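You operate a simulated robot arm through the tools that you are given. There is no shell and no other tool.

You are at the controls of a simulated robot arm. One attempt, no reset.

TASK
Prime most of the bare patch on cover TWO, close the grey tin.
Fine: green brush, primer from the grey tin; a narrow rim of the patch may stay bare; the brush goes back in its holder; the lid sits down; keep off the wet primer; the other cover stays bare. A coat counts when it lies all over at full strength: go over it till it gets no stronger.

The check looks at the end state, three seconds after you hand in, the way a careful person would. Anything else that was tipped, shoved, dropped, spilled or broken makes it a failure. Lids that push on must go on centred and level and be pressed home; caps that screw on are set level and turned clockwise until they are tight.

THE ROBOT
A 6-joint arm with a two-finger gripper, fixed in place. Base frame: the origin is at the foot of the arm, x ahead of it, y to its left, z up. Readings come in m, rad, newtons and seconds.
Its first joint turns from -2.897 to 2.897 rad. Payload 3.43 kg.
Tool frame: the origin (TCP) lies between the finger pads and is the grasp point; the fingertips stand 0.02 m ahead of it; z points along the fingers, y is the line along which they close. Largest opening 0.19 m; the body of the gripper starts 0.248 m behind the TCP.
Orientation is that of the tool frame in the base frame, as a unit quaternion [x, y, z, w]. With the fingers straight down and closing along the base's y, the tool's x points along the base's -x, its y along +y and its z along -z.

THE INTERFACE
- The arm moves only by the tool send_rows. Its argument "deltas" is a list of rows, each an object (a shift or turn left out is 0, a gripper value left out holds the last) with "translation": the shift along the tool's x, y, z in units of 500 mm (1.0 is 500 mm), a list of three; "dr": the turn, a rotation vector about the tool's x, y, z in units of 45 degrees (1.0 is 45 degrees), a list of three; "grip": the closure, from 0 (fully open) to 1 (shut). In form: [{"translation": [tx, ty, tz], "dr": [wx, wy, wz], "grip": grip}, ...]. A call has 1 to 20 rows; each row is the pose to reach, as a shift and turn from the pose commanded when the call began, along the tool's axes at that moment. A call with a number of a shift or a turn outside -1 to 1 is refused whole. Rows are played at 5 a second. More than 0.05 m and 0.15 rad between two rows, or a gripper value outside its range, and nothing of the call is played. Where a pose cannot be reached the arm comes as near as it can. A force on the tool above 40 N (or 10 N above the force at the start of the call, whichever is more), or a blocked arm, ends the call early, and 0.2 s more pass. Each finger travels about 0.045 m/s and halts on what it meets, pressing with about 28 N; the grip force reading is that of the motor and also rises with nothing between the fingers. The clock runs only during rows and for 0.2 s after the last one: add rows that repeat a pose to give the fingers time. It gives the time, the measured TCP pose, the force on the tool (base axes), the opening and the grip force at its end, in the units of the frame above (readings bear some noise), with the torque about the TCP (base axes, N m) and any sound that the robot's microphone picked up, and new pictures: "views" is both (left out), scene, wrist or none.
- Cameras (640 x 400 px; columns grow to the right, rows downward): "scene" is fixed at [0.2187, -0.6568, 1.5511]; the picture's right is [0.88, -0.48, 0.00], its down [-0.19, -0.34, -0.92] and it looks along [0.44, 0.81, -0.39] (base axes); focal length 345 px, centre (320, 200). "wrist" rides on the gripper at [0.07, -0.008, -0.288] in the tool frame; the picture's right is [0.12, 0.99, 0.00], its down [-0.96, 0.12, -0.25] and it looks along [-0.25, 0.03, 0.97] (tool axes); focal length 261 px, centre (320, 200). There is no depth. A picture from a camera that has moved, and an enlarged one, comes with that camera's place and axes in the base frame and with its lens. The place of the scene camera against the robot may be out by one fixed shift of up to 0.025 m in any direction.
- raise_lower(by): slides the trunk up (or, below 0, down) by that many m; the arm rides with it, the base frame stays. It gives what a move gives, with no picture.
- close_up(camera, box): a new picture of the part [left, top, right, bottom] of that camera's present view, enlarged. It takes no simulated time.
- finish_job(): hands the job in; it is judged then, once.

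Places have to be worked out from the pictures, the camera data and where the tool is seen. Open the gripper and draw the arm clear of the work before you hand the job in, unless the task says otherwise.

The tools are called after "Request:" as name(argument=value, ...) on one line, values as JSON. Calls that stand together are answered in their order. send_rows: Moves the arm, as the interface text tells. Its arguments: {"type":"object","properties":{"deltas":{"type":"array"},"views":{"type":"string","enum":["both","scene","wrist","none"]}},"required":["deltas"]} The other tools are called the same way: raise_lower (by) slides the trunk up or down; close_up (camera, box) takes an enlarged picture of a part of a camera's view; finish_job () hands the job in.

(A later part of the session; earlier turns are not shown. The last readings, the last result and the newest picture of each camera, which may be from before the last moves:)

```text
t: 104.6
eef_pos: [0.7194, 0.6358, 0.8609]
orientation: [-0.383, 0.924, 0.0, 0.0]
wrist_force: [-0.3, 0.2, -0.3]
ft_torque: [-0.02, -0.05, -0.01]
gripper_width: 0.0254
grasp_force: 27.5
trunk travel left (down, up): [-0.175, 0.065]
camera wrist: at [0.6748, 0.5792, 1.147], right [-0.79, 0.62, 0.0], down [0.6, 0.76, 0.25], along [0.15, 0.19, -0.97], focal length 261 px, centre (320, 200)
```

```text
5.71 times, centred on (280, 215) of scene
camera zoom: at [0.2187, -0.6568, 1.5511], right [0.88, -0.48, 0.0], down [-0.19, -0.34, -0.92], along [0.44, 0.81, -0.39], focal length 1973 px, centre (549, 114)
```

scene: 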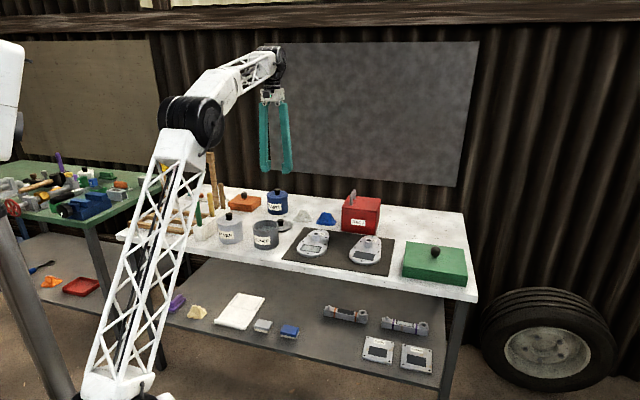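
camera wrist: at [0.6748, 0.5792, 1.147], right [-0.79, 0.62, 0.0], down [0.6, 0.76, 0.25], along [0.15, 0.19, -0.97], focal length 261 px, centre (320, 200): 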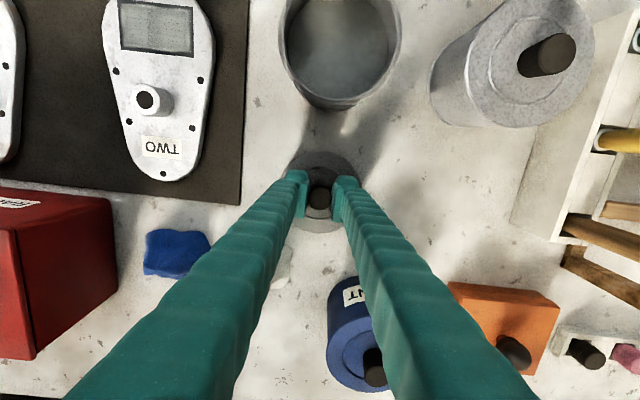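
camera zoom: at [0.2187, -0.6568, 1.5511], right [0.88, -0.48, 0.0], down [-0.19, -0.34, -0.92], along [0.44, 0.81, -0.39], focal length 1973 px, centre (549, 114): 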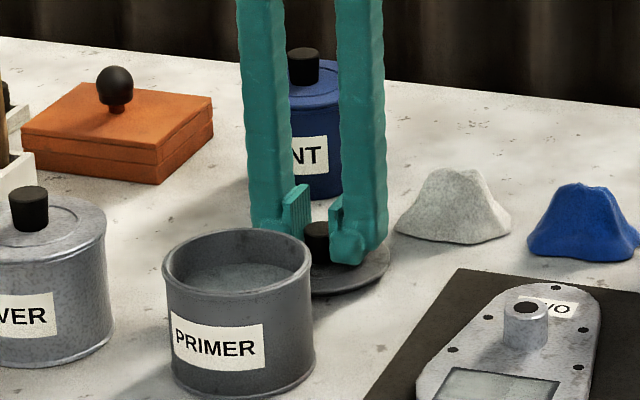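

The knob is gripped at 0.0254 m. I'll lift the lid straight up 14 cm and then measure the tin opening from there.

Request:
send_rows(deltas=[{"translation": [0, 0, -0.03]}, {"translation": [0, 0, -0.08]}, {"translation": [0, 0, -0.15]}, {"translation": [0, 0, -0.22]}, {"translation": [0, 0, -0.28]}, {"translation": [0, 0, -0.28]}, {"translation": [0, 0, -0.28]}])

Request:
close_up(camera="wrist", box=[280, 25, 390, 125])

Request:
close_up(camera="wrist", box=[270, 140, 370, 220])

Request:
close_up(camera="scene", box=[230, 160, 320, 255])

```text
t: 106.2
eef_pos: [0.7188, 0.6359, 0.9994]
orientation: [-0.383, 0.924, 0.0, 0.0]
wrist_force: [0.2, -0.3, -0.9]
ft_torque: [-0.01, 0.0, 0.04]
gripper_width: 0.0255
grasp_force: 27.9
trunk travel left (down, up): [-0.175, 0.065]
camera wrist: at [0.6753, 0.579, 1.2867], right [-0.79, 0.62, 0.0], down [0.6, 0.76, 0.25], along [0.15, 0.19, -0.97], focal length 261 px, centre (320, 200)
```

scene: 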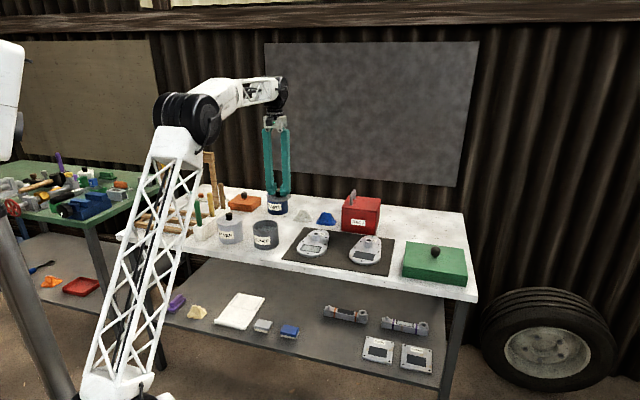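
wrist: 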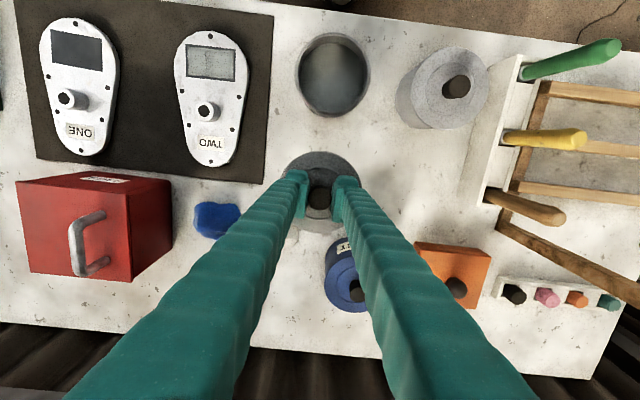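

```text
4.00 times, centred on (335, 75) of wrist
camera zoom: at [0.6753, 0.579, 1.2867], right [-0.79, 0.62, 0.0], down [0.6, 0.76, 0.25], along [0.15, 0.19, -0.97], focal length 1043 px, centre (260, 700)
```

zoom: 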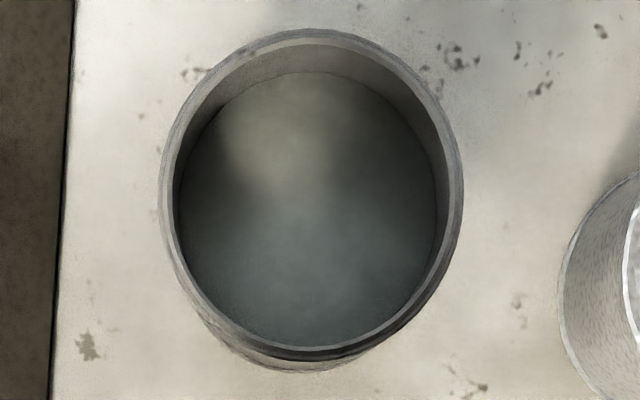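

```text
5.00 times, centred on (320, 180) of wrist
camera zoom: at [0.6753, 0.579, 1.2867], right [-0.79, 0.62, 0.0], down [0.6, 0.76, 0.25], along [0.15, 0.19, -0.97], focal length 1303 px, centre (320, 300)
```

zoom: 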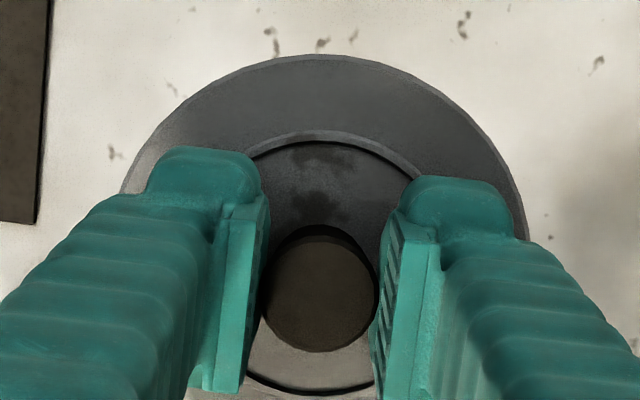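

```text
4.21 times, centred on (275, 208) of scene
camera zoom: at [0.2187, -0.6568, 1.5511], right [0.88, -0.48, 0.0], down [-0.19, -0.34, -0.92], along [0.44, 0.81, -0.39], focal length 1454 px, centre (510, 168)
```

zoom: 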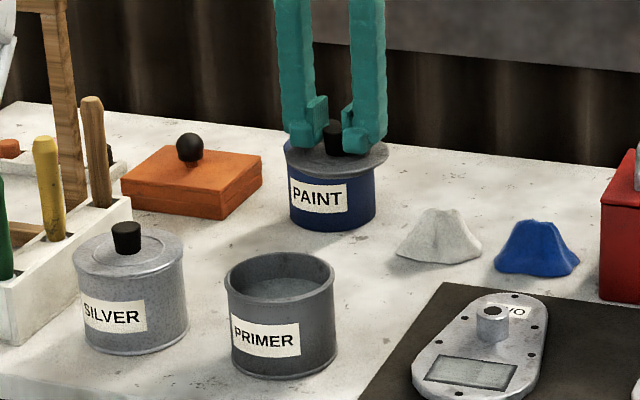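

In the same picture the held lid's centre is (0.0595, 0.960) and the tin rim's centre is (0.0603, 0.8094). I'll move the lid 0.151 m forward to sit directly over the tin, still well above it.

Request:
send_rows(deltas=[{"translation": [0.06, 0, 0]}, {"translation": [0.13, -0.001, 0]}, {"translation": [0.2, -0.001, 0]}, {"translation": [0.26, -0.0016, 0]}, {"translation": [0.3018, -0.0016, 0]}, {"translation": [0.3018, -0.0016, 0]}, {"translation": [0.3018, -0.0016, 0]}])

Request:
close_up(camera="wrist", box=[260, 120, 380, 220])

Request:
close_up(camera="scene", box=[225, 175, 305, 255])

```text
t: 107.8
eef_pos: [0.6134, 0.5277, 0.9998]
orientation: [-0.382, 0.924, 0.0, 0.0]
wrist_force: [-0.6, 0.3, -0.2]
ft_torque: [-0.01, -0.04, 0.0]
gripper_width: 0.0255
grasp_force: 28.0
trunk travel left (down, up): [-0.175, 0.065]
camera wrist: at [0.5684, 0.4715, 1.2876], right [-0.79, 0.62, 0.0], down [0.6, 0.76, 0.25], along [0.15, 0.19, -0.97], focal length 261 px, centre (320, 200)
```

scene: 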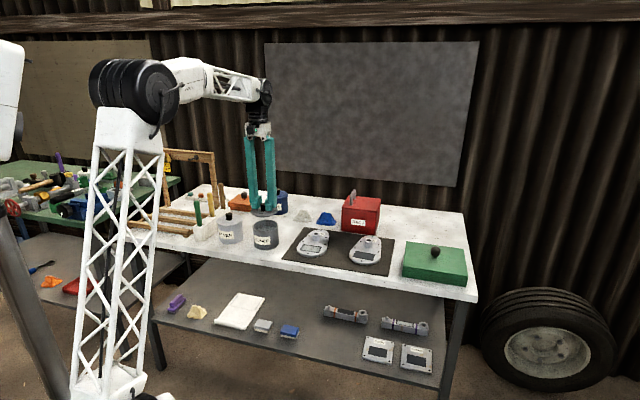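
wrist: 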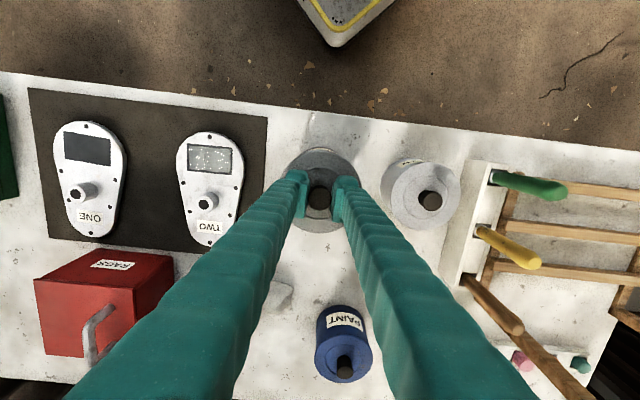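

```text
4.00 times, centred on (320, 170) of wrist
camera zoom: at [0.5684, 0.4715, 1.2876], right [-0.79, 0.62, 0.0], down [0.6, 0.76, 0.25], along [0.15, 0.19, -0.97], focal length 1043 px, centre (320, 320)
```

zoom: 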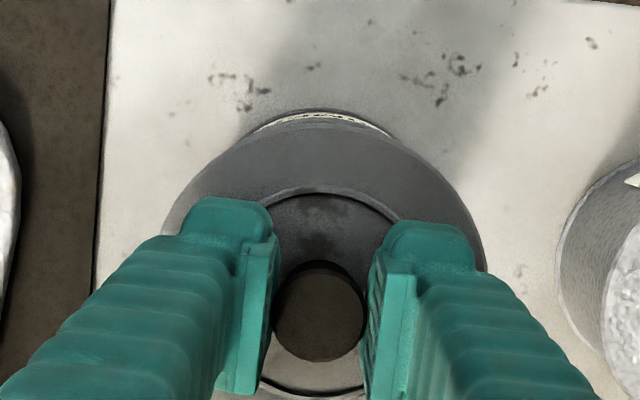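

```text
5.00 times, centred on (265, 215) of scene
camera zoom: at [0.2187, -0.6568, 1.5511], right [0.88, -0.48, 0.0], down [-0.19, -0.34, -0.92], along [0.44, 0.81, -0.39], focal length 1726 px, centre (595, 125)
```

zoom: 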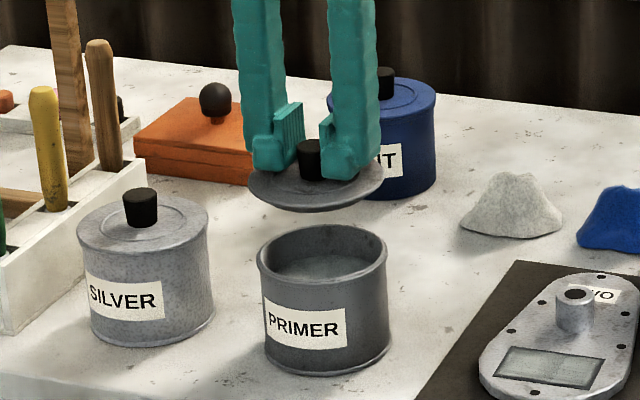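

In both views the lid hangs level and directly over the tin. I'll lower to about 8 mm above first contact and check again.

Request:
send_rows(deltas=[{"translation": [0, 0, 0.03]}, {"translation": [0, 0, 0.06]}, {"translation": [0, 0, 0.08]}, {"translation": [0, 0, 0.09]}, {"translation": [0, 0, 0.09]}], views="none")

Request:
close_up(camera="scene", box=[235, 195, 295, 255])

Request:
close_up(camera="wrist", box=[260, 120, 380, 220])

```text
t: 109.0
eef_pos: [0.6126, 0.528, 0.9545]
orientation: [-0.382, 0.924, 0.001, 0.0]
wrist_force: [-1.1, -0.5, -0.7]
ft_torque: [0.01, -0.02, 0.01]
gripper_width: 0.0252
grasp_force: 28.2
trunk travel left (down, up): [-0.175, 0.065]
```

```text
6.67 times, centred on (265, 225) of scene
camera zoom: at [0.2187, -0.6568, 1.5511], right [0.88, -0.48, 0.0], down [-0.19, -0.34, -0.92], along [0.44, 0.81, -0.39], focal length 2301 px, centre (687, 33)
```

zoom: 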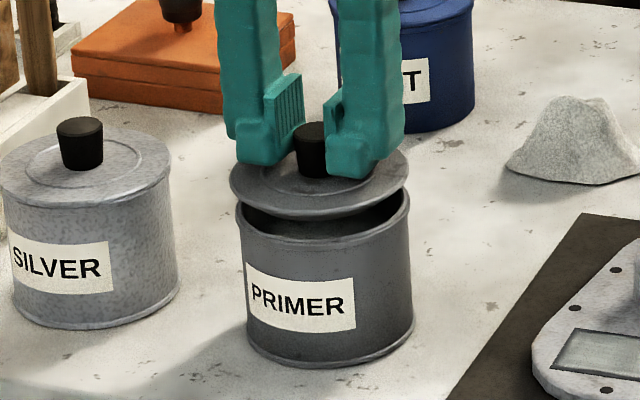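

```text
4.00 times, centred on (320, 170) of wrist
camera zoom: at [0.5685, 0.4721, 1.242], right [-0.79, 0.62, 0.0], down [0.6, 0.76, 0.25], along [0.15, 0.19, -0.97], focal length 1043 px, centre (320, 320)
```

zoom: 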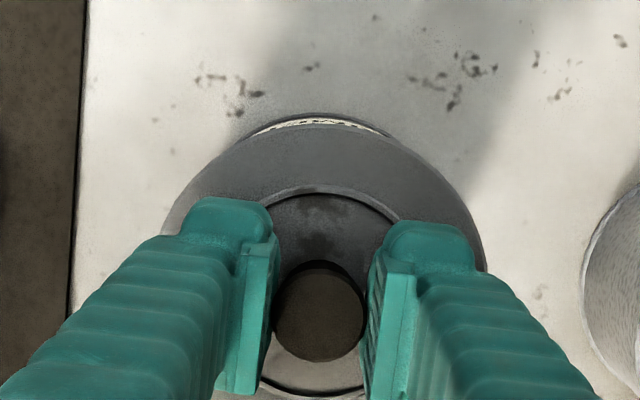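

Alignment looks good, with perhaps 1 mm to the right needed by the scene view. I'll apply that and lower in small steps watching the force.

Request:
send_rows(deltas=[{"translation": [0, -0.002, 0.006]}, {"translation": [0, -0.002, 0.012]}, {"translation": [0, -0.002, 0.012]}], views="none")

Request:
close_up(camera="scene", box=[235, 195, 295, 255])

```text
t: 109.8
eef_pos: [0.6145, 0.5273, 0.9493]
orientation: [-0.382, 0.924, 0.0, -0.001]
wrist_force: [0.1, -0.5, -0.1]
ft_torque: [0.0, 0.0, 0.03]
gripper_width: 0.0254
grasp_force: 27.7
trunk travel left (down, up): [-0.175, 0.065]
```

```text
6.67 times, centred on (265, 225) of scene
camera zoom: at [0.2187, -0.6568, 1.5511], right [0.88, -0.48, 0.0], down [-0.19, -0.34, -0.92], along [0.44, 0.81, -0.39], focal length 2301 px, centre (687, 33)
```

zoom: 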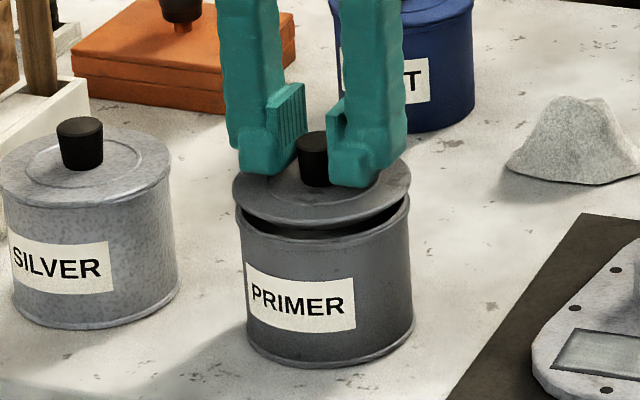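

Centred within a millimetre. I'll lower 3 mm.

Request:
send_rows(deltas=[{"translation": [0, 0, 0.003]}, {"translation": [0, 0, 0.006]}, {"translation": [0, 0, 0.006]}], views="none")

Request:
close_up(camera="scene", box=[235, 195, 295, 255])

```text
t: 110.6
eef_pos: [0.6135, 0.5273, 0.9461]
orientation: [-0.382, 0.924, -0.001, 0.0]
wrist_force: [0.7, -0.1, -1.1]
ft_torque: [0.01, 0.03, 0.0]
gripper_width: 0.0253
grasp_force: 28.5
trunk travel left (down, up): [-0.175, 0.065]
```

```text
6.67 times, centred on (265, 225) of scene
camera zoom: at [0.2187, -0.6568, 1.5511], right [0.88, -0.48, 0.0], down [-0.19, -0.34, -0.92], along [0.44, 0.81, -0.39], focal length 2301 px, centre (687, 33)
```

zoom: 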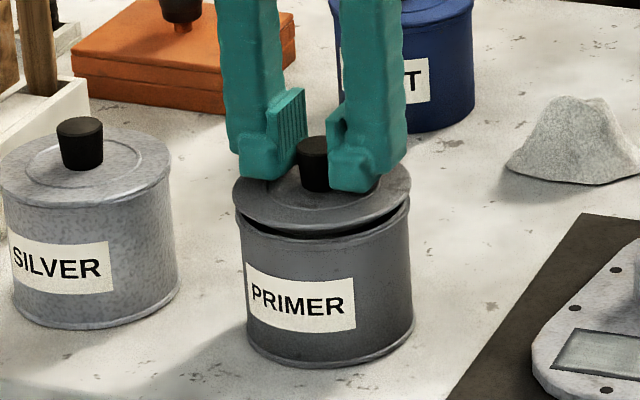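

There's still a small gap and no contact. I'll go down 3 mm more.

Request:
send_rows(deltas=[{"translation": [0, 0, 0.003]}, {"translation": [0, 0, 0.006]}, {"translation": [0, 0, 0.006]}], views="none")

Request:
close_up(camera="scene", box=[235, 195, 295, 255])

```text
t: 111.4
eef_pos: [0.6131, 0.5284, 0.9432]
orientation: [-0.383, 0.924, 0.0, 0.0]
wrist_force: [0.8, -0.1, 0.2]
ft_torque: [0.02, 0.03, 0.03]
gripper_width: 0.0254
grasp_force: 27.9
trunk travel left (down, up): [-0.175, 0.065]
```

```text
6.67 times, centred on (265, 225) of scene
camera zoom: at [0.2187, -0.6568, 1.5511], right [0.88, -0.48, 0.0], down [-0.19, -0.34, -0.92], along [0.44, 0.81, -0.39], focal length 2301 px, centre (687, 33)
```

zoom: 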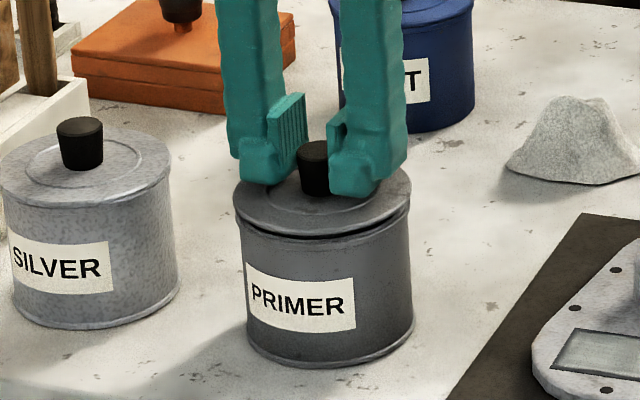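

The gap is down to about 2 mm and still free of force. I'll go another 2 mm.

Request:
send_rows(deltas=[{"translation": [0, 0, 0.002]}, {"translation": [0, 0, 0.004]}, {"translation": [0, 0, 0.004]}], views="none")

Request:
close_up(camera="scene", box=[235, 195, 295, 255])

```text
t: 112.2
eef_pos: [0.6132, 0.5279, 0.9419]
orientation: [-0.383, 0.924, 0.0, -0.001]
wrist_force: [-0.8, 0.3, -0.2]
ft_torque: [-0.01, 0.0, -0.01]
gripper_width: 0.0253
grasp_force: 27.4
trunk travel left (down, up): [-0.175, 0.065]
```

```text
6.67 times, centred on (265, 225) of scene
camera zoom: at [0.2187, -0.6568, 1.5511], right [0.88, -0.48, 0.0], down [-0.19, -0.34, -0.92], along [0.44, 0.81, -0.39], focal length 2301 px, centre (687, 33)
```

zoom: 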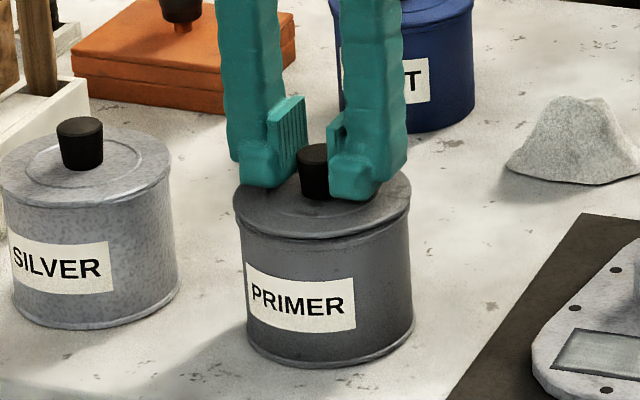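

The lid is almost touching the rim all round and level. I'll go 1.5 mm more and read the force.

Request:
send_rows(deltas=[{"translation": [0, 0, 0.002]}, {"translation": [0, 0, 0.003]}, {"translation": [0, 0, 0.003]}], views="none")

Request:
close_up(camera="scene", box=[235, 195, 295, 255])

```text
t: 113.0
eef_pos: [0.6134, 0.5282, 0.9389]
orientation: [-0.383, 0.924, 0.001, 0.0]
wrist_force: [0.2, 0.5, -0.7]
ft_torque: [0.01, -0.04, 0.03]
gripper_width: 0.0254
grasp_force: 27.8
trunk travel left (down, up): [-0.175, 0.065]
```

```text
6.67 times, centred on (265, 225) of scene
camera zoom: at [0.2187, -0.6568, 1.5511], right [0.88, -0.48, 0.0], down [-0.19, -0.34, -0.92], along [0.44, 0.81, -0.39], focal length 2301 px, centre (687, 33)
```

zoom: 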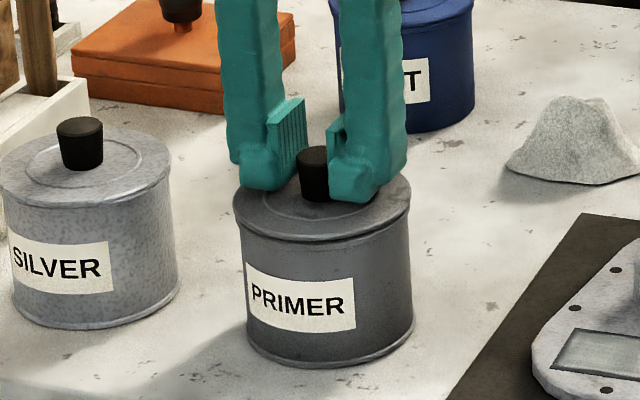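

Still no reaction. I'll keep pressing down in 1.5 mm steps.

Request:
send_rows(deltas=[{"translation": [0, 0, 0.002]}, {"translation": [0, 0, 0.003]}, {"translation": [0, 0, 0.003]}], views="none")

Request:
close_up(camera="scene", box=[235, 195, 295, 255])

```text
t: 113.8
eef_pos: [0.6135, 0.5278, 0.9387]
orientation: [-0.383, 0.924, 0.0, -0.001]
wrist_force: [-0.1, -0.4, -1.4]
ft_torque: [-0.04, 0.03, 0.0]
gripper_width: 0.0255
grasp_force: 28.0
trunk travel left (down, up): [-0.175, 0.065]
```

```text
6.67 times, centred on (265, 225) of scene
camera zoom: at [0.2187, -0.6568, 1.5511], right [0.88, -0.48, 0.0], down [-0.19, -0.34, -0.92], along [0.44, 0.81, -0.39], focal length 2301 px, centre (687, 33)
```

zoom: 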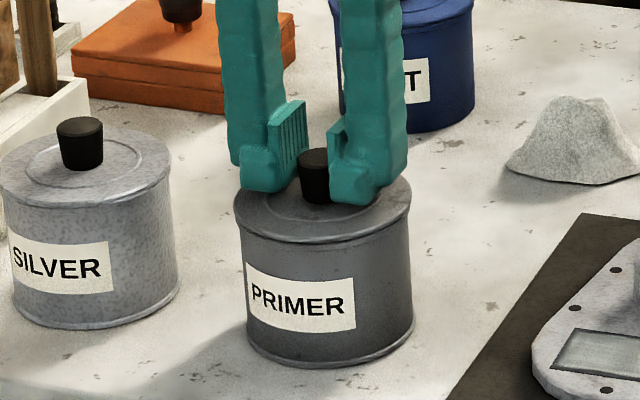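

Still descending freely, so another 1.5 mm.

Request:
send_rows(deltas=[{"translation": [0, 0, 0.002]}, {"translation": [0, 0, 0.003]}, {"translation": [0, 0, 0.003]}], views="none")

Request:
close_up(camera="scene", box=[235, 195, 295, 255])

```text
t: 114.6
eef_pos: [0.6136, 0.5273, 0.9363]
orientation: [-0.383, 0.924, 0.001, 0.001]
wrist_force: [0.3, 1.1, 0.5]
ft_torque: [-0.01, -0.02, -0.01]
gripper_width: 0.0254
grasp_force: 28.1
trunk travel left (down, up): [-0.175, 0.065]
```

```text
6.67 times, centred on (265, 225) of scene
camera zoom: at [0.2187, -0.6568, 1.5511], right [0.88, -0.48, 0.0], down [-0.19, -0.34, -0.92], along [0.44, 0.81, -0.39], focal length 2301 px, centre (687, 33)
```

zoom: 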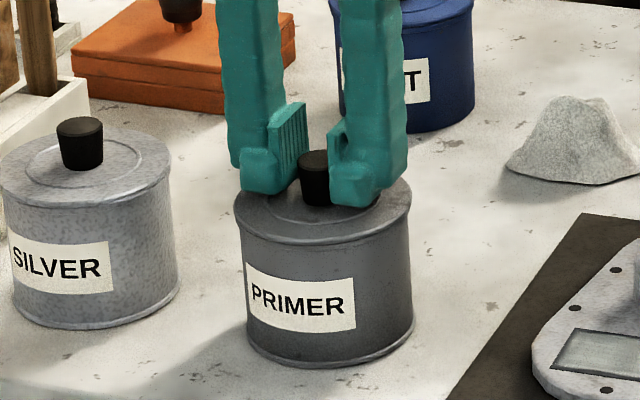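

It now looks nearly seated like the silver tin's lid. I'll press another 1.5 mm.

Request:
send_rows(deltas=[{"translation": [0, 0, 0.002]}, {"translation": [0, 0, 0.003]}, {"translation": [0, 0, 0.003]}], views="none")

Request:
close_up(camera="scene", box=[235, 195, 295, 255])

```text
t: 115.4
eef_pos: [0.6135, 0.5275, 0.9355]
orientation: [-0.383, 0.924, 0.001, 0.001]
wrist_force: [-1.3, -1.1, 21.3]
ft_torque: [0.01, 0.02, 0.02]
gripper_width: 0.0254
grasp_force: 27.3
trunk travel left (down, up): [-0.175, 0.065]
```

```text
6.67 times, centred on (265, 225) of scene
camera zoom: at [0.2187, -0.6568, 1.5511], right [0.88, -0.48, 0.0], down [-0.19, -0.34, -0.92], along [0.44, 0.81, -0.39], focal length 2301 px, centre (687, 33)
```

zoom: 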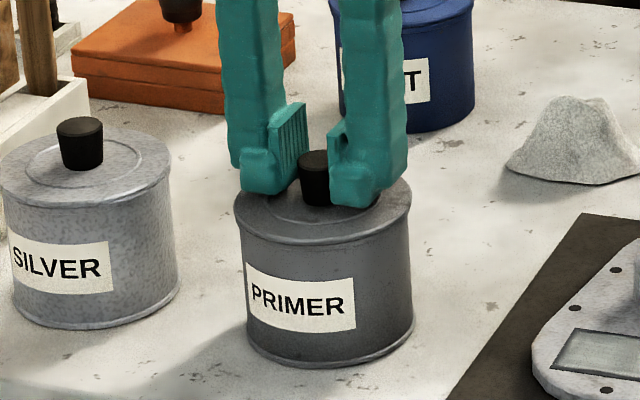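

21 N with near-zero torque, so the lid sits level on the rim. I'll compare it closely with the silver tin's seated lid to see whether it still has to be pressed home.

Request:
close_up(camera="scene", box=[246, 212, 286, 252])

Request:
close_up(camera="scene", box=[210, 205, 250, 250])

```text
10.00 times, centred on (266, 232) of scene
camera zoom: at [0.2187, -0.6568, 1.5511], right [0.88, -0.48, 0.0], down [-0.19, -0.34, -0.92], along [0.44, 0.81, -0.39], focal length 3452 px, centre (860, -120)
```

zoom: 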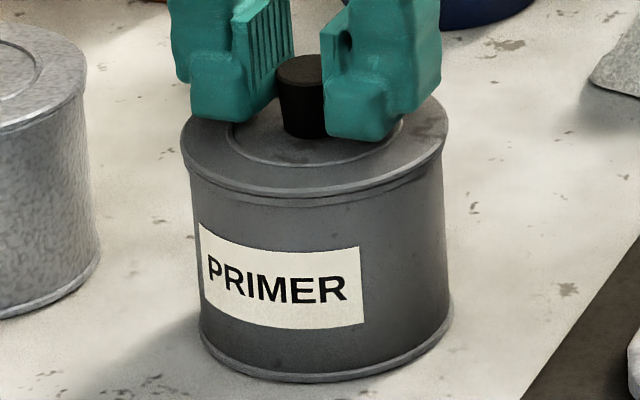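

```text
8.89 times, centred on (230, 228) of scene
camera zoom: at [0.2187, -0.6568, 1.5511], right [0.88, -0.48, 0.0], down [-0.19, -0.34, -0.92], along [0.44, 0.81, -0.39], focal length 3068 px, centre (1120, -44)
```

zoom: 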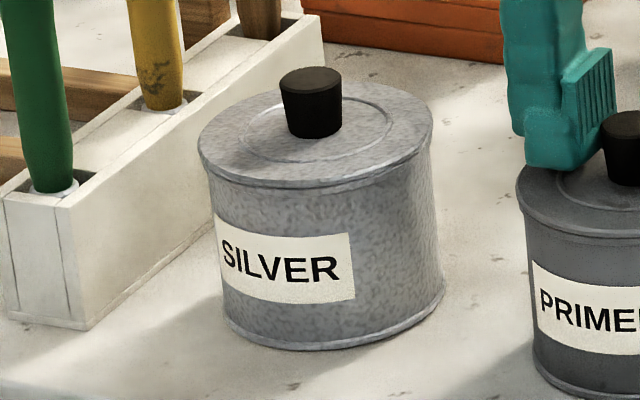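

By the geometry, the lid edge sits at the same height over its base as the silver tin's lid. To be sure it's home I'll press a bit harder while still holding the knob.

Request:
send_rows(deltas=[{"translation": [0, 0, 0.002]}, {"translation": [0, 0, 0.002]}, {"translation": [0, 0, 0.002]}], views="none")

```text
t: 116.2
eef_pos: [0.6139, 0.5268, 0.9375]
orientation: [-0.382, 0.924, 0.001, 0.001]
wrist_force: [-4.6, -3.0, 17.9]
ft_torque: [-0.03, 0.02, 0.01]
gripper_width: 0.0255
grasp_force: 27.8
trunk travel left (down, up): [-0.175, 0.065]
stopped in row 3: the force on the tool passed its limit at 41 N (the readings are from after the stop); the commanded pose is now the measured one
```

It reached the 41 N limit without sinking further, so the lid is bearing firmly. I'll check the picture for seating.

Request:
close_up(camera="scene", box=[246, 212, 286, 252])

Request:
close_up(camera="wrist", box=[260, 120, 380, 220])

```text
10.00 times, centred on (266, 232) of scene
camera zoom: at [0.2187, -0.6568, 1.5511], right [0.88, -0.48, 0.0], down [-0.19, -0.34, -0.92], along [0.44, 0.81, -0.39], focal length 3452 px, centre (860, -120)
```

zoom: 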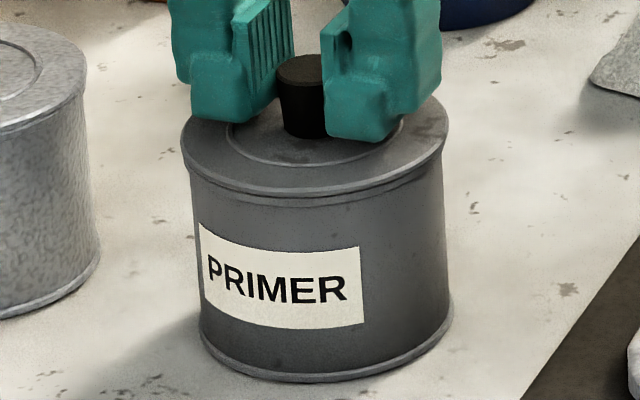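

```text
4.00 times, centred on (320, 170) of wrist
camera zoom: at [0.5685, 0.4705, 1.2229], right [-0.79, 0.62, 0.0], down [0.6, 0.76, 0.25], along [0.16, 0.2, -0.97], focal length 1043 px, centre (320, 320)
```

zoom: 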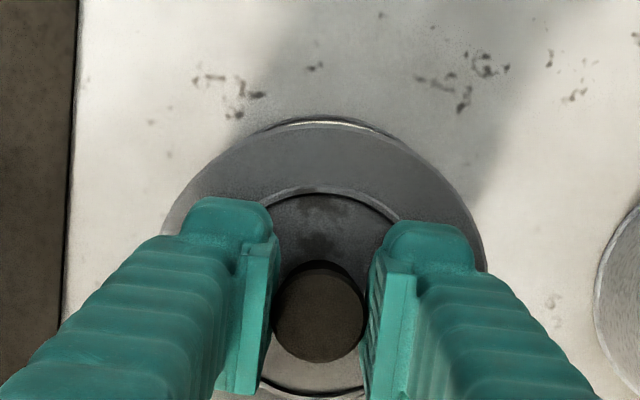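

Seating looks the same as before. I'll release the knob, rise, and inspect the lid from above.

Request:
send_rows(deltas=[{"grip": 0.85}, {"grip": 0.75}, {"grip": 0.68}, {"grip": 0.68}, {"grip": 0.68}], views="none")

```text
t: 117.4
eef_pos: [0.6144, 0.5275, 0.9347]
orientation: [-0.383, 0.924, 0.0, 0.001]
wrist_force: [-0.1, 0.4, -0.7]
ft_torque: [0.03, 0.0, 0.01]
gripper_width: 0.0608
grasp_force: 0.1
trunk travel left (down, up): [-0.175, 0.065]
```

Released cleanly. I'll rise 9 cm straight up and look.

Request:
send_rows(deltas=[{"translation": [0, 0, -0.04]}, {"translation": [0, 0, -0.1]}, {"translation": [0, 0, -0.18]}, {"translation": [0, 0, -0.18]}])

Request:
close_up(camera="wrist", box=[260, 120, 380, 220])

Request:
close_up(camera="scene", box=[205, 200, 295, 255])

Request:
close_up(camera="scene", box=[246, 212, 286, 252])

```text
t: 118.4
eef_pos: [0.6122, 0.5261, 1.0241]
orientation: [-0.383, 0.924, 0.001, 0.0]
wrist_force: [-0.4, 0.7, 0.7]
ft_torque: [-0.01, -0.03, 0.03]
gripper_width: 0.0608
grasp_force: 0.0
trunk travel left (down, up): [-0.175, 0.065]
camera wrist: at [0.569, 0.4704, 1.3114], right [-0.79, 0.62, 0.0], down [0.6, 0.76, 0.25], along [0.15, 0.2, -0.97], focal length 261 px, centre (320, 200)
```

scene: 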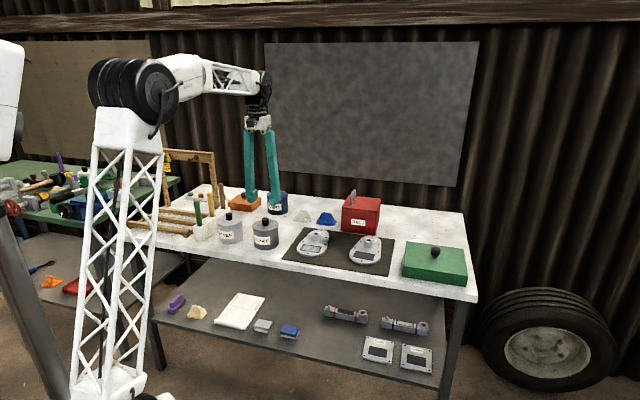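
wrist: 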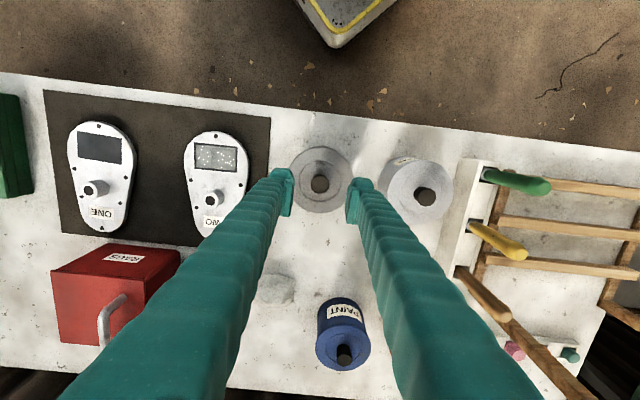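

```text
4.00 times, centred on (320, 170) of wrist
camera zoom: at [0.569, 0.4704, 1.3114], right [-0.79, 0.62, 0.0], down [0.6, 0.76, 0.25], along [0.15, 0.2, -0.97], focal length 1043 px, centre (320, 320)
```

zoom: 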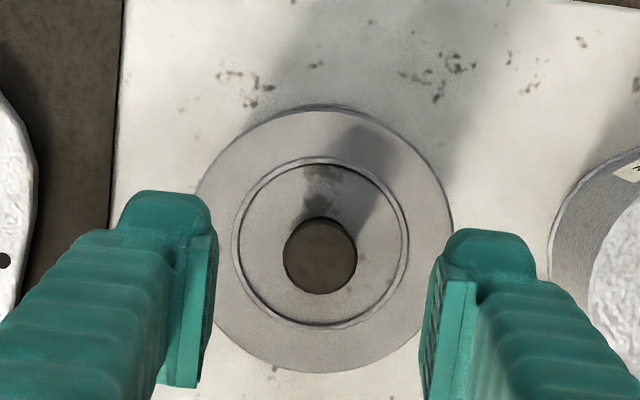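

```text
7.11 times, centred on (250, 228) of scene
camera zoom: at [0.2187, -0.6568, 1.5511], right [0.88, -0.48, 0.0], down [-0.19, -0.34, -0.92], along [0.44, 0.81, -0.39], focal length 2455 px, centre (818, 4)
```

zoom: 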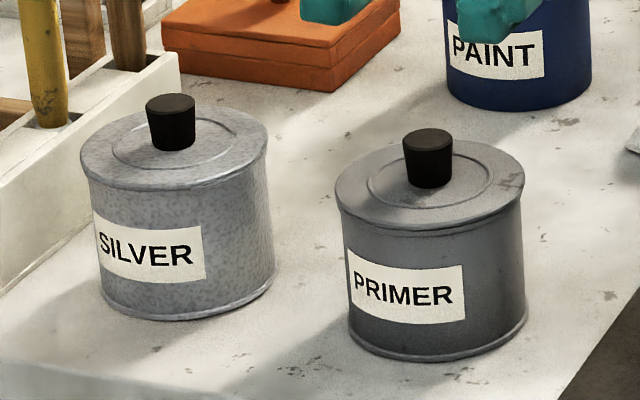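

```text
10.00 times, centred on (266, 232) of scene
camera zoom: at [0.2187, -0.6568, 1.5511], right [0.88, -0.48, 0.0], down [-0.19, -0.34, -0.92], along [0.44, 0.81, -0.39], focal length 3452 px, centre (860, -120)
```

zoom: 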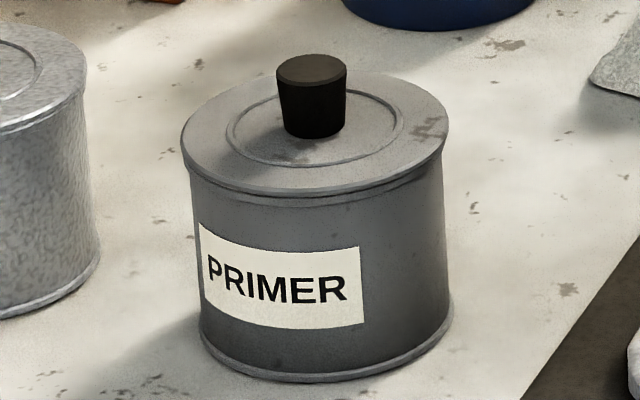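

The lid is centred and level. I'll zoom in on both lid edges side by side to judge whether it's fully home.

Request:
close_up(camera="scene", box=[252, 222, 282, 242])

Request:
close_up(camera="scene", box=[214, 216, 244, 236])

Request:
close_up(camera="scene", box=[263, 190, 293, 210])

```text
16.00 times, centred on (267, 232) of scene
camera zoom: at [0.2187, -0.6568, 1.5511], right [0.88, -0.48, 0.0], down [-0.19, -0.34, -0.92], along [0.44, 0.81, -0.39], focal length 5523 px, centre (1168, -312)
```

zoom: 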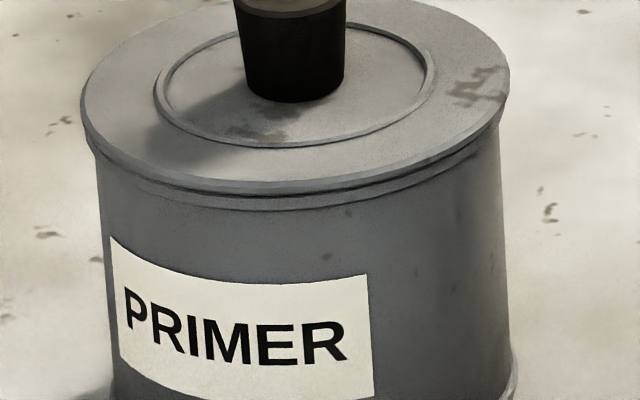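

```text
16.00 times, centred on (229, 226) of scene
camera zoom: at [0.2187, -0.6568, 1.5511], right [0.88, -0.48, 0.0], down [-0.19, -0.34, -0.92], along [0.44, 0.81, -0.39], focal length 5523 px, centre (1776, -216)
```

zoom: 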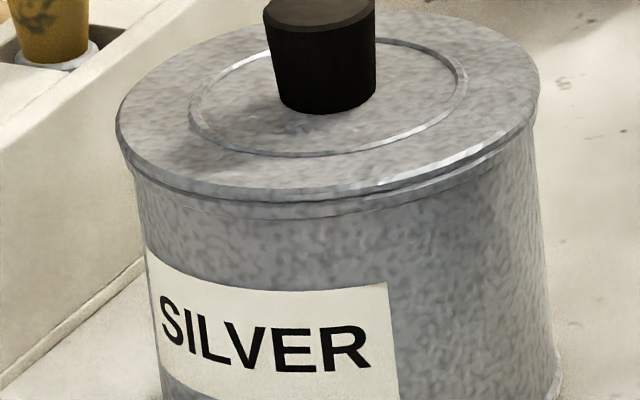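

```text
16.00 times, centred on (278, 200) of scene
camera zoom: at [0.2187, -0.6568, 1.5511], right [0.88, -0.48, 0.0], down [-0.19, -0.34, -0.92], along [0.44, 0.81, -0.39], focal length 5523 px, centre (992, 200)
```

zoom: 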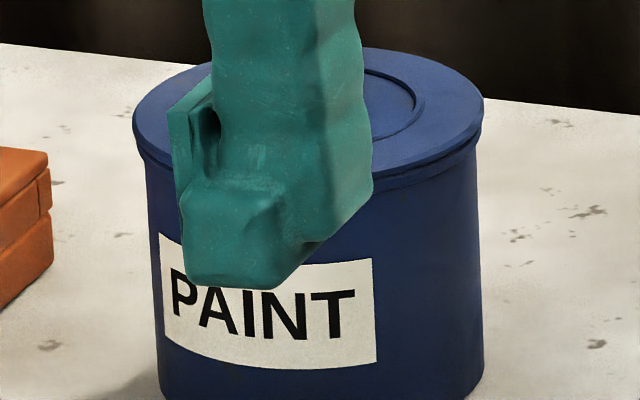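

All three tins show the same edge, dark line and bead, so it looks seated. For certainty I'll close the fingers and press straight down on the knob's centre (R≈0.061, B≈0.8065).

Request:
send_rows(deltas=[{"grip": 0.85}, {"grip": 1.0}, {"grip": 1.0}, {"grip": 1.0}, {"translation": [0, 0.001, 0.05], "grip": 1.0}, {"translation": [0, 0.001, 0.1], "grip": 1.0}, {"translation": [0, 0.001, 0.122], "grip": 1.0}, {"translation": [0, 0.001, 0.122], "grip": 1.0}], views="none")

Request:
close_up(camera="scene", box=[235, 195, 295, 255])

```text
t: 120.2
eef_pos: [0.6129, 0.5281, 0.9636]
orientation: [-0.383, 0.924, 0.0, 0.001]
wrist_force: [0.1, 0.5, -0.3]
ft_torque: [0.01, 0.01, 0.0]
gripper_width: 0.0001
grasp_force: 28.2
trunk travel left (down, up): [-0.175, 0.065]
```

```text
6.67 times, centred on (265, 225) of scene
camera zoom: at [0.2187, -0.6568, 1.5511], right [0.88, -0.48, 0.0], down [-0.19, -0.34, -0.92], along [0.44, 0.81, -0.39], focal length 2301 px, centre (687, 33)
```

zoom: 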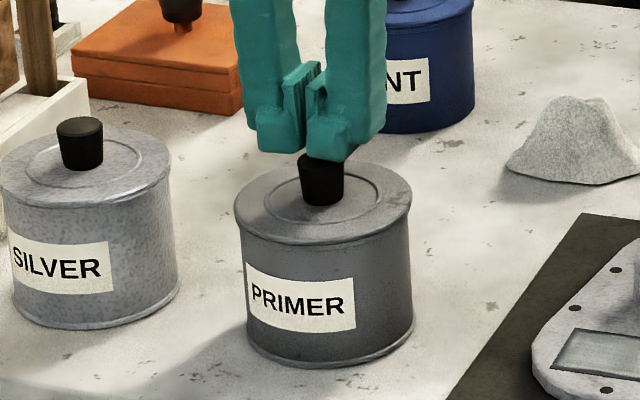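

The closed fingertips are just above the knob. I'll step down onto it.

Request:
send_rows(deltas=[{"translation": [0, 0, 0.006]}, {"translation": [0, 0, 0.011]}, {"translation": [0, 0, 0.011]}], views="none")

```text
t: 121.0
eef_pos: [0.6132, 0.5281, 0.9583]
orientation: [-0.383, 0.924, 0.0, 0.001]
wrist_force: [-0.4, -0.2, 0.6]
ft_torque: [0.0, 0.01, 0.02]
gripper_width: 0.0
grasp_force: 28.3
trunk travel left (down, up): [-0.175, 0.065]
```

No contact yet at 0.961 commanded. I'll step down 2 mm.

Request:
send_rows(deltas=[{"translation": [0, 0, 0.003]}, {"translation": [0, 0, 0.005]}, {"translation": [0, 0, 0.005]}], views="none")

```text
t: 121.8
eef_pos: [0.6139, 0.5283, 0.9562]
orientation: [-0.382, 0.924, 0.001, 0.002]
wrist_force: [-0.3, 0.1, -0.3]
ft_torque: [0.0, 0.01, 0.01]
gripper_width: 0.0
grasp_force: 27.8
trunk travel left (down, up): [-0.175, 0.065]
```

Still free. Another 1.5 mm.

Request:
send_rows(deltas=[{"translation": [0, 0, 0.002]}, {"translation": [0, 0, 0.003]}, {"translation": [0, 0, 0.003]}], views="none")

Request:
close_up(camera="scene", box=[245, 205, 287, 252])

```text
t: 122.6
eef_pos: [0.6142, 0.5269, 0.9541]
orientation: [-0.382, 0.924, 0.001, 0.001]
wrist_force: [0.1, -1.0, 1.6]
ft_torque: [-0.01, 0.0, -0.02]
gripper_width: 0.0063
grasp_force: 28.1
trunk travel left (down, up): [-0.175, 0.065]
```

```text
8.51 times, centred on (266, 228) of scene
camera zoom: at [0.2187, -0.6568, 1.5511], right [0.88, -0.48, 0.0], down [-0.19, -0.34, -0.92], along [0.44, 0.81, -0.39], focal length 2938 px, centre (780, -43)
```

zoom: 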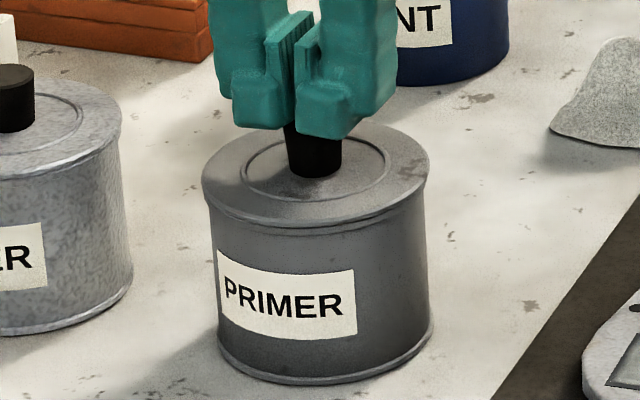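

Pressing with closed tips is wedging the fingers apart on the knob, so I'll back off. Instead I'll open to straddle the knob and press evenly on the lid disc with both fingertips.

Request:
send_rows(deltas=[{"translation": [0, 0, -0.03], "grip": 1.0}, {"translation": [0, 0, -0.06], "grip": 1.0}, {"translation": [0, 0, -0.06], "grip": 0.85}, {"translation": [0, 0, -0.06], "grip": 0.74}, {"translation": [0, 0, -0.06], "grip": 0.74}, {"translation": [0, 0, -0.06], "grip": 0.74}], views="wrist")

Request:
close_up(camera="wrist", box=[260, 120, 380, 220])

```text
t: 124.0
eef_pos: [0.6139, 0.5282, 0.9861]
orientation: [-0.383, 0.924, 0.001, 0.001]
wrist_force: [-0.2, 0.0, -0.3]
ft_torque: [0.0, 0.0, 0.0]
gripper_width: 0.0495
grasp_force: 0.0
trunk travel left (down, up): [-0.175, 0.065]
camera wrist: at [0.5689, 0.4713, 1.2715], right [-0.79, 0.62, 0.0], down [0.6, 0.76, 0.25], along [0.15, 0.2, -0.97], focal length 261 px, centre (320, 200)
```

wrist: 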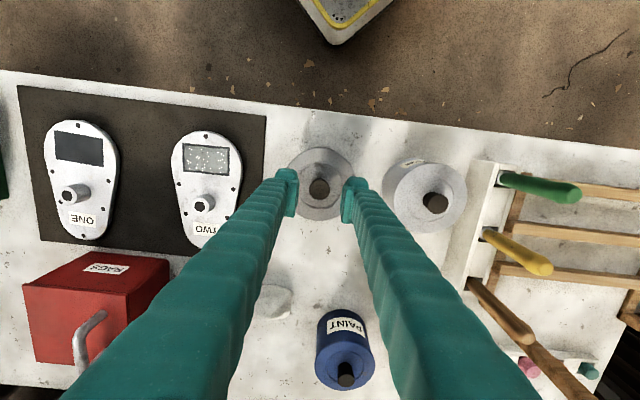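

```text
4.00 times, centred on (320, 170) of wrist
camera zoom: at [0.5689, 0.4713, 1.2715], right [-0.79, 0.62, 0.0], down [0.6, 0.76, 0.25], along [0.15, 0.2, -0.97], focal length 1043 px, centre (320, 320)
```

zoom: 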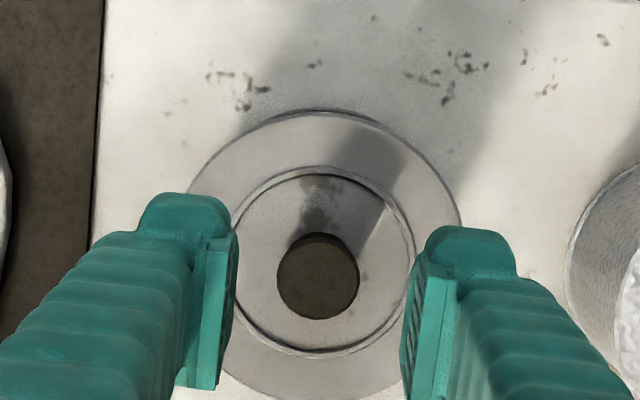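

The knob is centred between the open fingers. I'll lower towards the disc, stopping a few mm above it.

Request:
send_rows(deltas=[{"translation": [0, 0, 0.05]}, {"translation": [0, 0, 0.09]}, {"translation": [0, 0, 0.108]}, {"translation": [0, 0, 0.108]}], views="none")

Request:
close_up(camera="scene", box=[245, 205, 287, 252])

```text
t: 125.0
eef_pos: [0.613, 0.5285, 0.9312]
orientation: [-0.382, 0.924, 0.0, 0.002]
wrist_force: [0.4, 0.7, -0.5]
ft_torque: [-0.01, -0.02, -0.03]
gripper_width: 0.0495
grasp_force: 0.1
trunk travel left (down, up): [-0.175, 0.065]
```

```text
8.51 times, centred on (266, 228) of scene
camera zoom: at [0.2187, -0.6568, 1.5511], right [0.88, -0.48, 0.0], down [-0.19, -0.34, -0.92], along [0.44, 0.81, -0.39], focal length 2938 px, centre (780, -43)
```

zoom: 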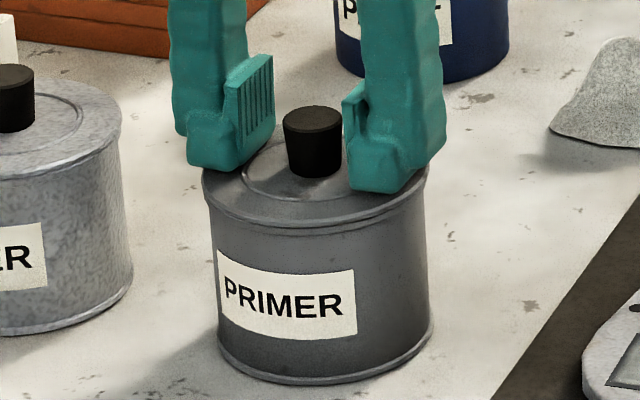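

The fingertips are about 5 mm above the disc, evenly placed. I'll step down to contact.

Request:
send_rows(deltas=[{"translation": [0, 0, 0.004]}, {"translation": [0, 0, 0.007]}, {"translation": [0, 0, 0.007]}], views="none")

```text
t: 125.8
eef_pos: [0.615, 0.5297, 0.9284]
orientation: [-0.382, 0.924, 0.001, 0.002]
wrist_force: [-0.3, 0.9, 17.4]
ft_torque: [-0.01, 0.05, 0.02]
gripper_width: 0.0497
grasp_force: 0.1
trunk travel left (down, up): [-0.175, 0.065]
```

17 N with even contact on the disc. I'll press another 1 mm to reach about 35 N.

Request:
send_rows(deltas=[{"translation": [0, 0, 0.0012]}, {"translation": [0, 0, 0.0018]}, {"translation": [0, 0, 0.0018]}], views="none")

Request:
close_up(camera="scene", box=[252, 215, 282, 245])

```text
t: 126.6
eef_pos: [0.6141, 0.5284, 0.9274]
orientation: [-0.382, 0.924, 0.001, 0.002]
wrist_force: [3.9, 7.1, 35.4]
ft_torque: [0.18, 0.09, 0.02]
gripper_width: 0.0493
grasp_force: 0.0
trunk travel left (down, up): [-0.175, 0.065]
```

```text
13.33 times, centred on (267, 230) of scene
camera zoom: at [0.2187, -0.6568, 1.5511], right [0.88, -0.48, 0.0], down [-0.19, -0.34, -0.92], along [0.44, 0.81, -0.39], focal length 4603 px, centre (1027, -200)
```

zoom: 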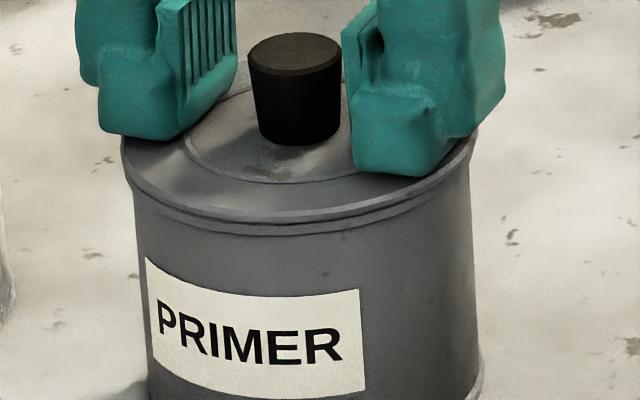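

At 35 N the lid is tight on the bead with no gap and isn't moving further. I'll rise straight up, clear of the tin.

Request:
send_rows(deltas=[{"translation": [0, 0, -0.01]}, {"translation": [0, 0, -0.05]}, {"translation": [0, 0, -0.12]}, {"translation": [0, 0, -0.2]}, {"translation": [0, 0, -0.28]}, {"translation": [0, 0, -0.36]}, {"translation": [0, 0, -0.36]}])

Request:
close_up(camera="wrist", box=[150, 110, 310, 220])

Request:
close_up(camera="scene", box=[205, 200, 295, 255])

Request:
close_up(camera="wrist", box=[186, 120, 250, 170])

```text
t: 128.2
eef_pos: [0.6122, 0.528, 1.1081]
orientation: [-0.383, 0.924, 0.0, 0.001]
wrist_force: [0.2, -0.3, -0.1]
ft_torque: [0.02, -0.03, 0.02]
gripper_width: 0.0493
grasp_force: 0.0
trunk travel left (down, up): [-0.175, 0.065]
camera wrist: at [0.5685, 0.4714, 1.3946], right [-0.79, 0.62, 0.0], down [0.6, 0.76, 0.25], along [0.15, 0.2, -0.97], focal length 261 px, centre (320, 200)
```

scene: 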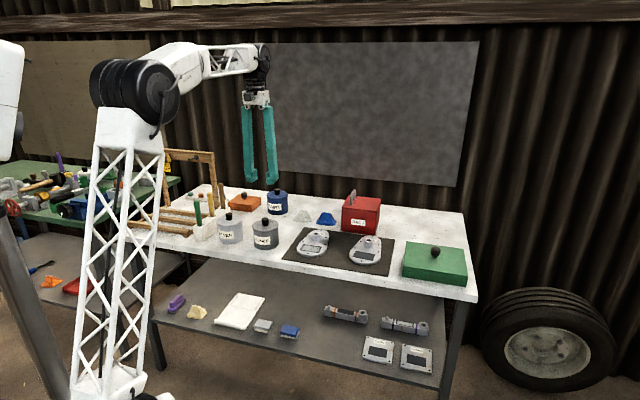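
wrist: 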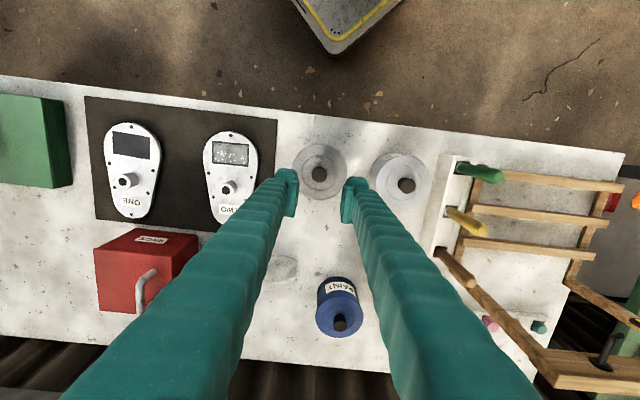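

```text
3.64 times, centred on (230, 165) of wrist
camera zoom: at [0.5685, 0.4714, 1.3946], right [-0.79, 0.62, 0.0], down [0.6, 0.76, 0.25], along [0.15, 0.2, -0.97], focal length 948 px, centre (647, 327)
```

zoom: 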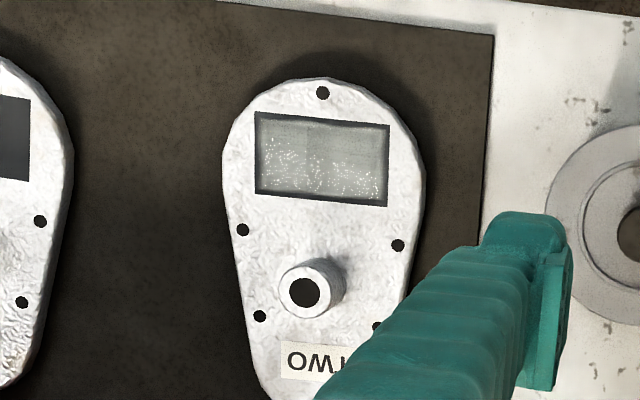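

```text
7.11 times, centred on (250, 228) of scene
camera zoom: at [0.2187, -0.6568, 1.5511], right [0.88, -0.48, 0.0], down [-0.19, -0.34, -0.92], along [0.44, 0.81, -0.39], focal length 2455 px, centre (818, 4)
```

zoom: 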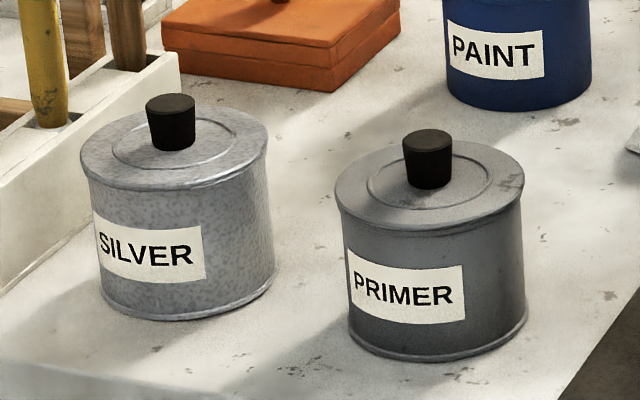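

```text
8.00 times, centred on (218, 145) of wrist
camera zoom: at [0.5685, 0.4714, 1.3946], right [-0.79, 0.62, 0.0], down [0.6, 0.76, 0.25], along [0.15, 0.2, -0.97], focal length 2085 px, centre (1136, 640)
```

zoom: 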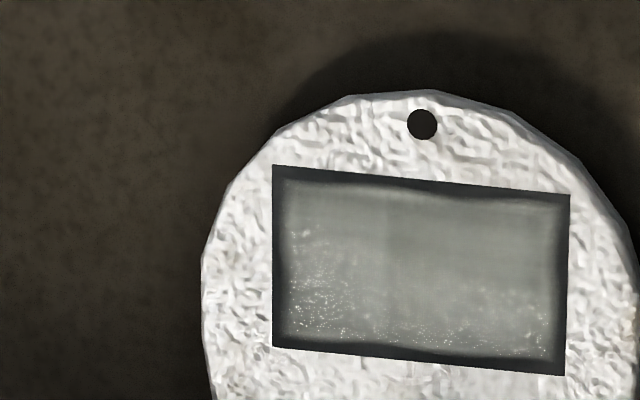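

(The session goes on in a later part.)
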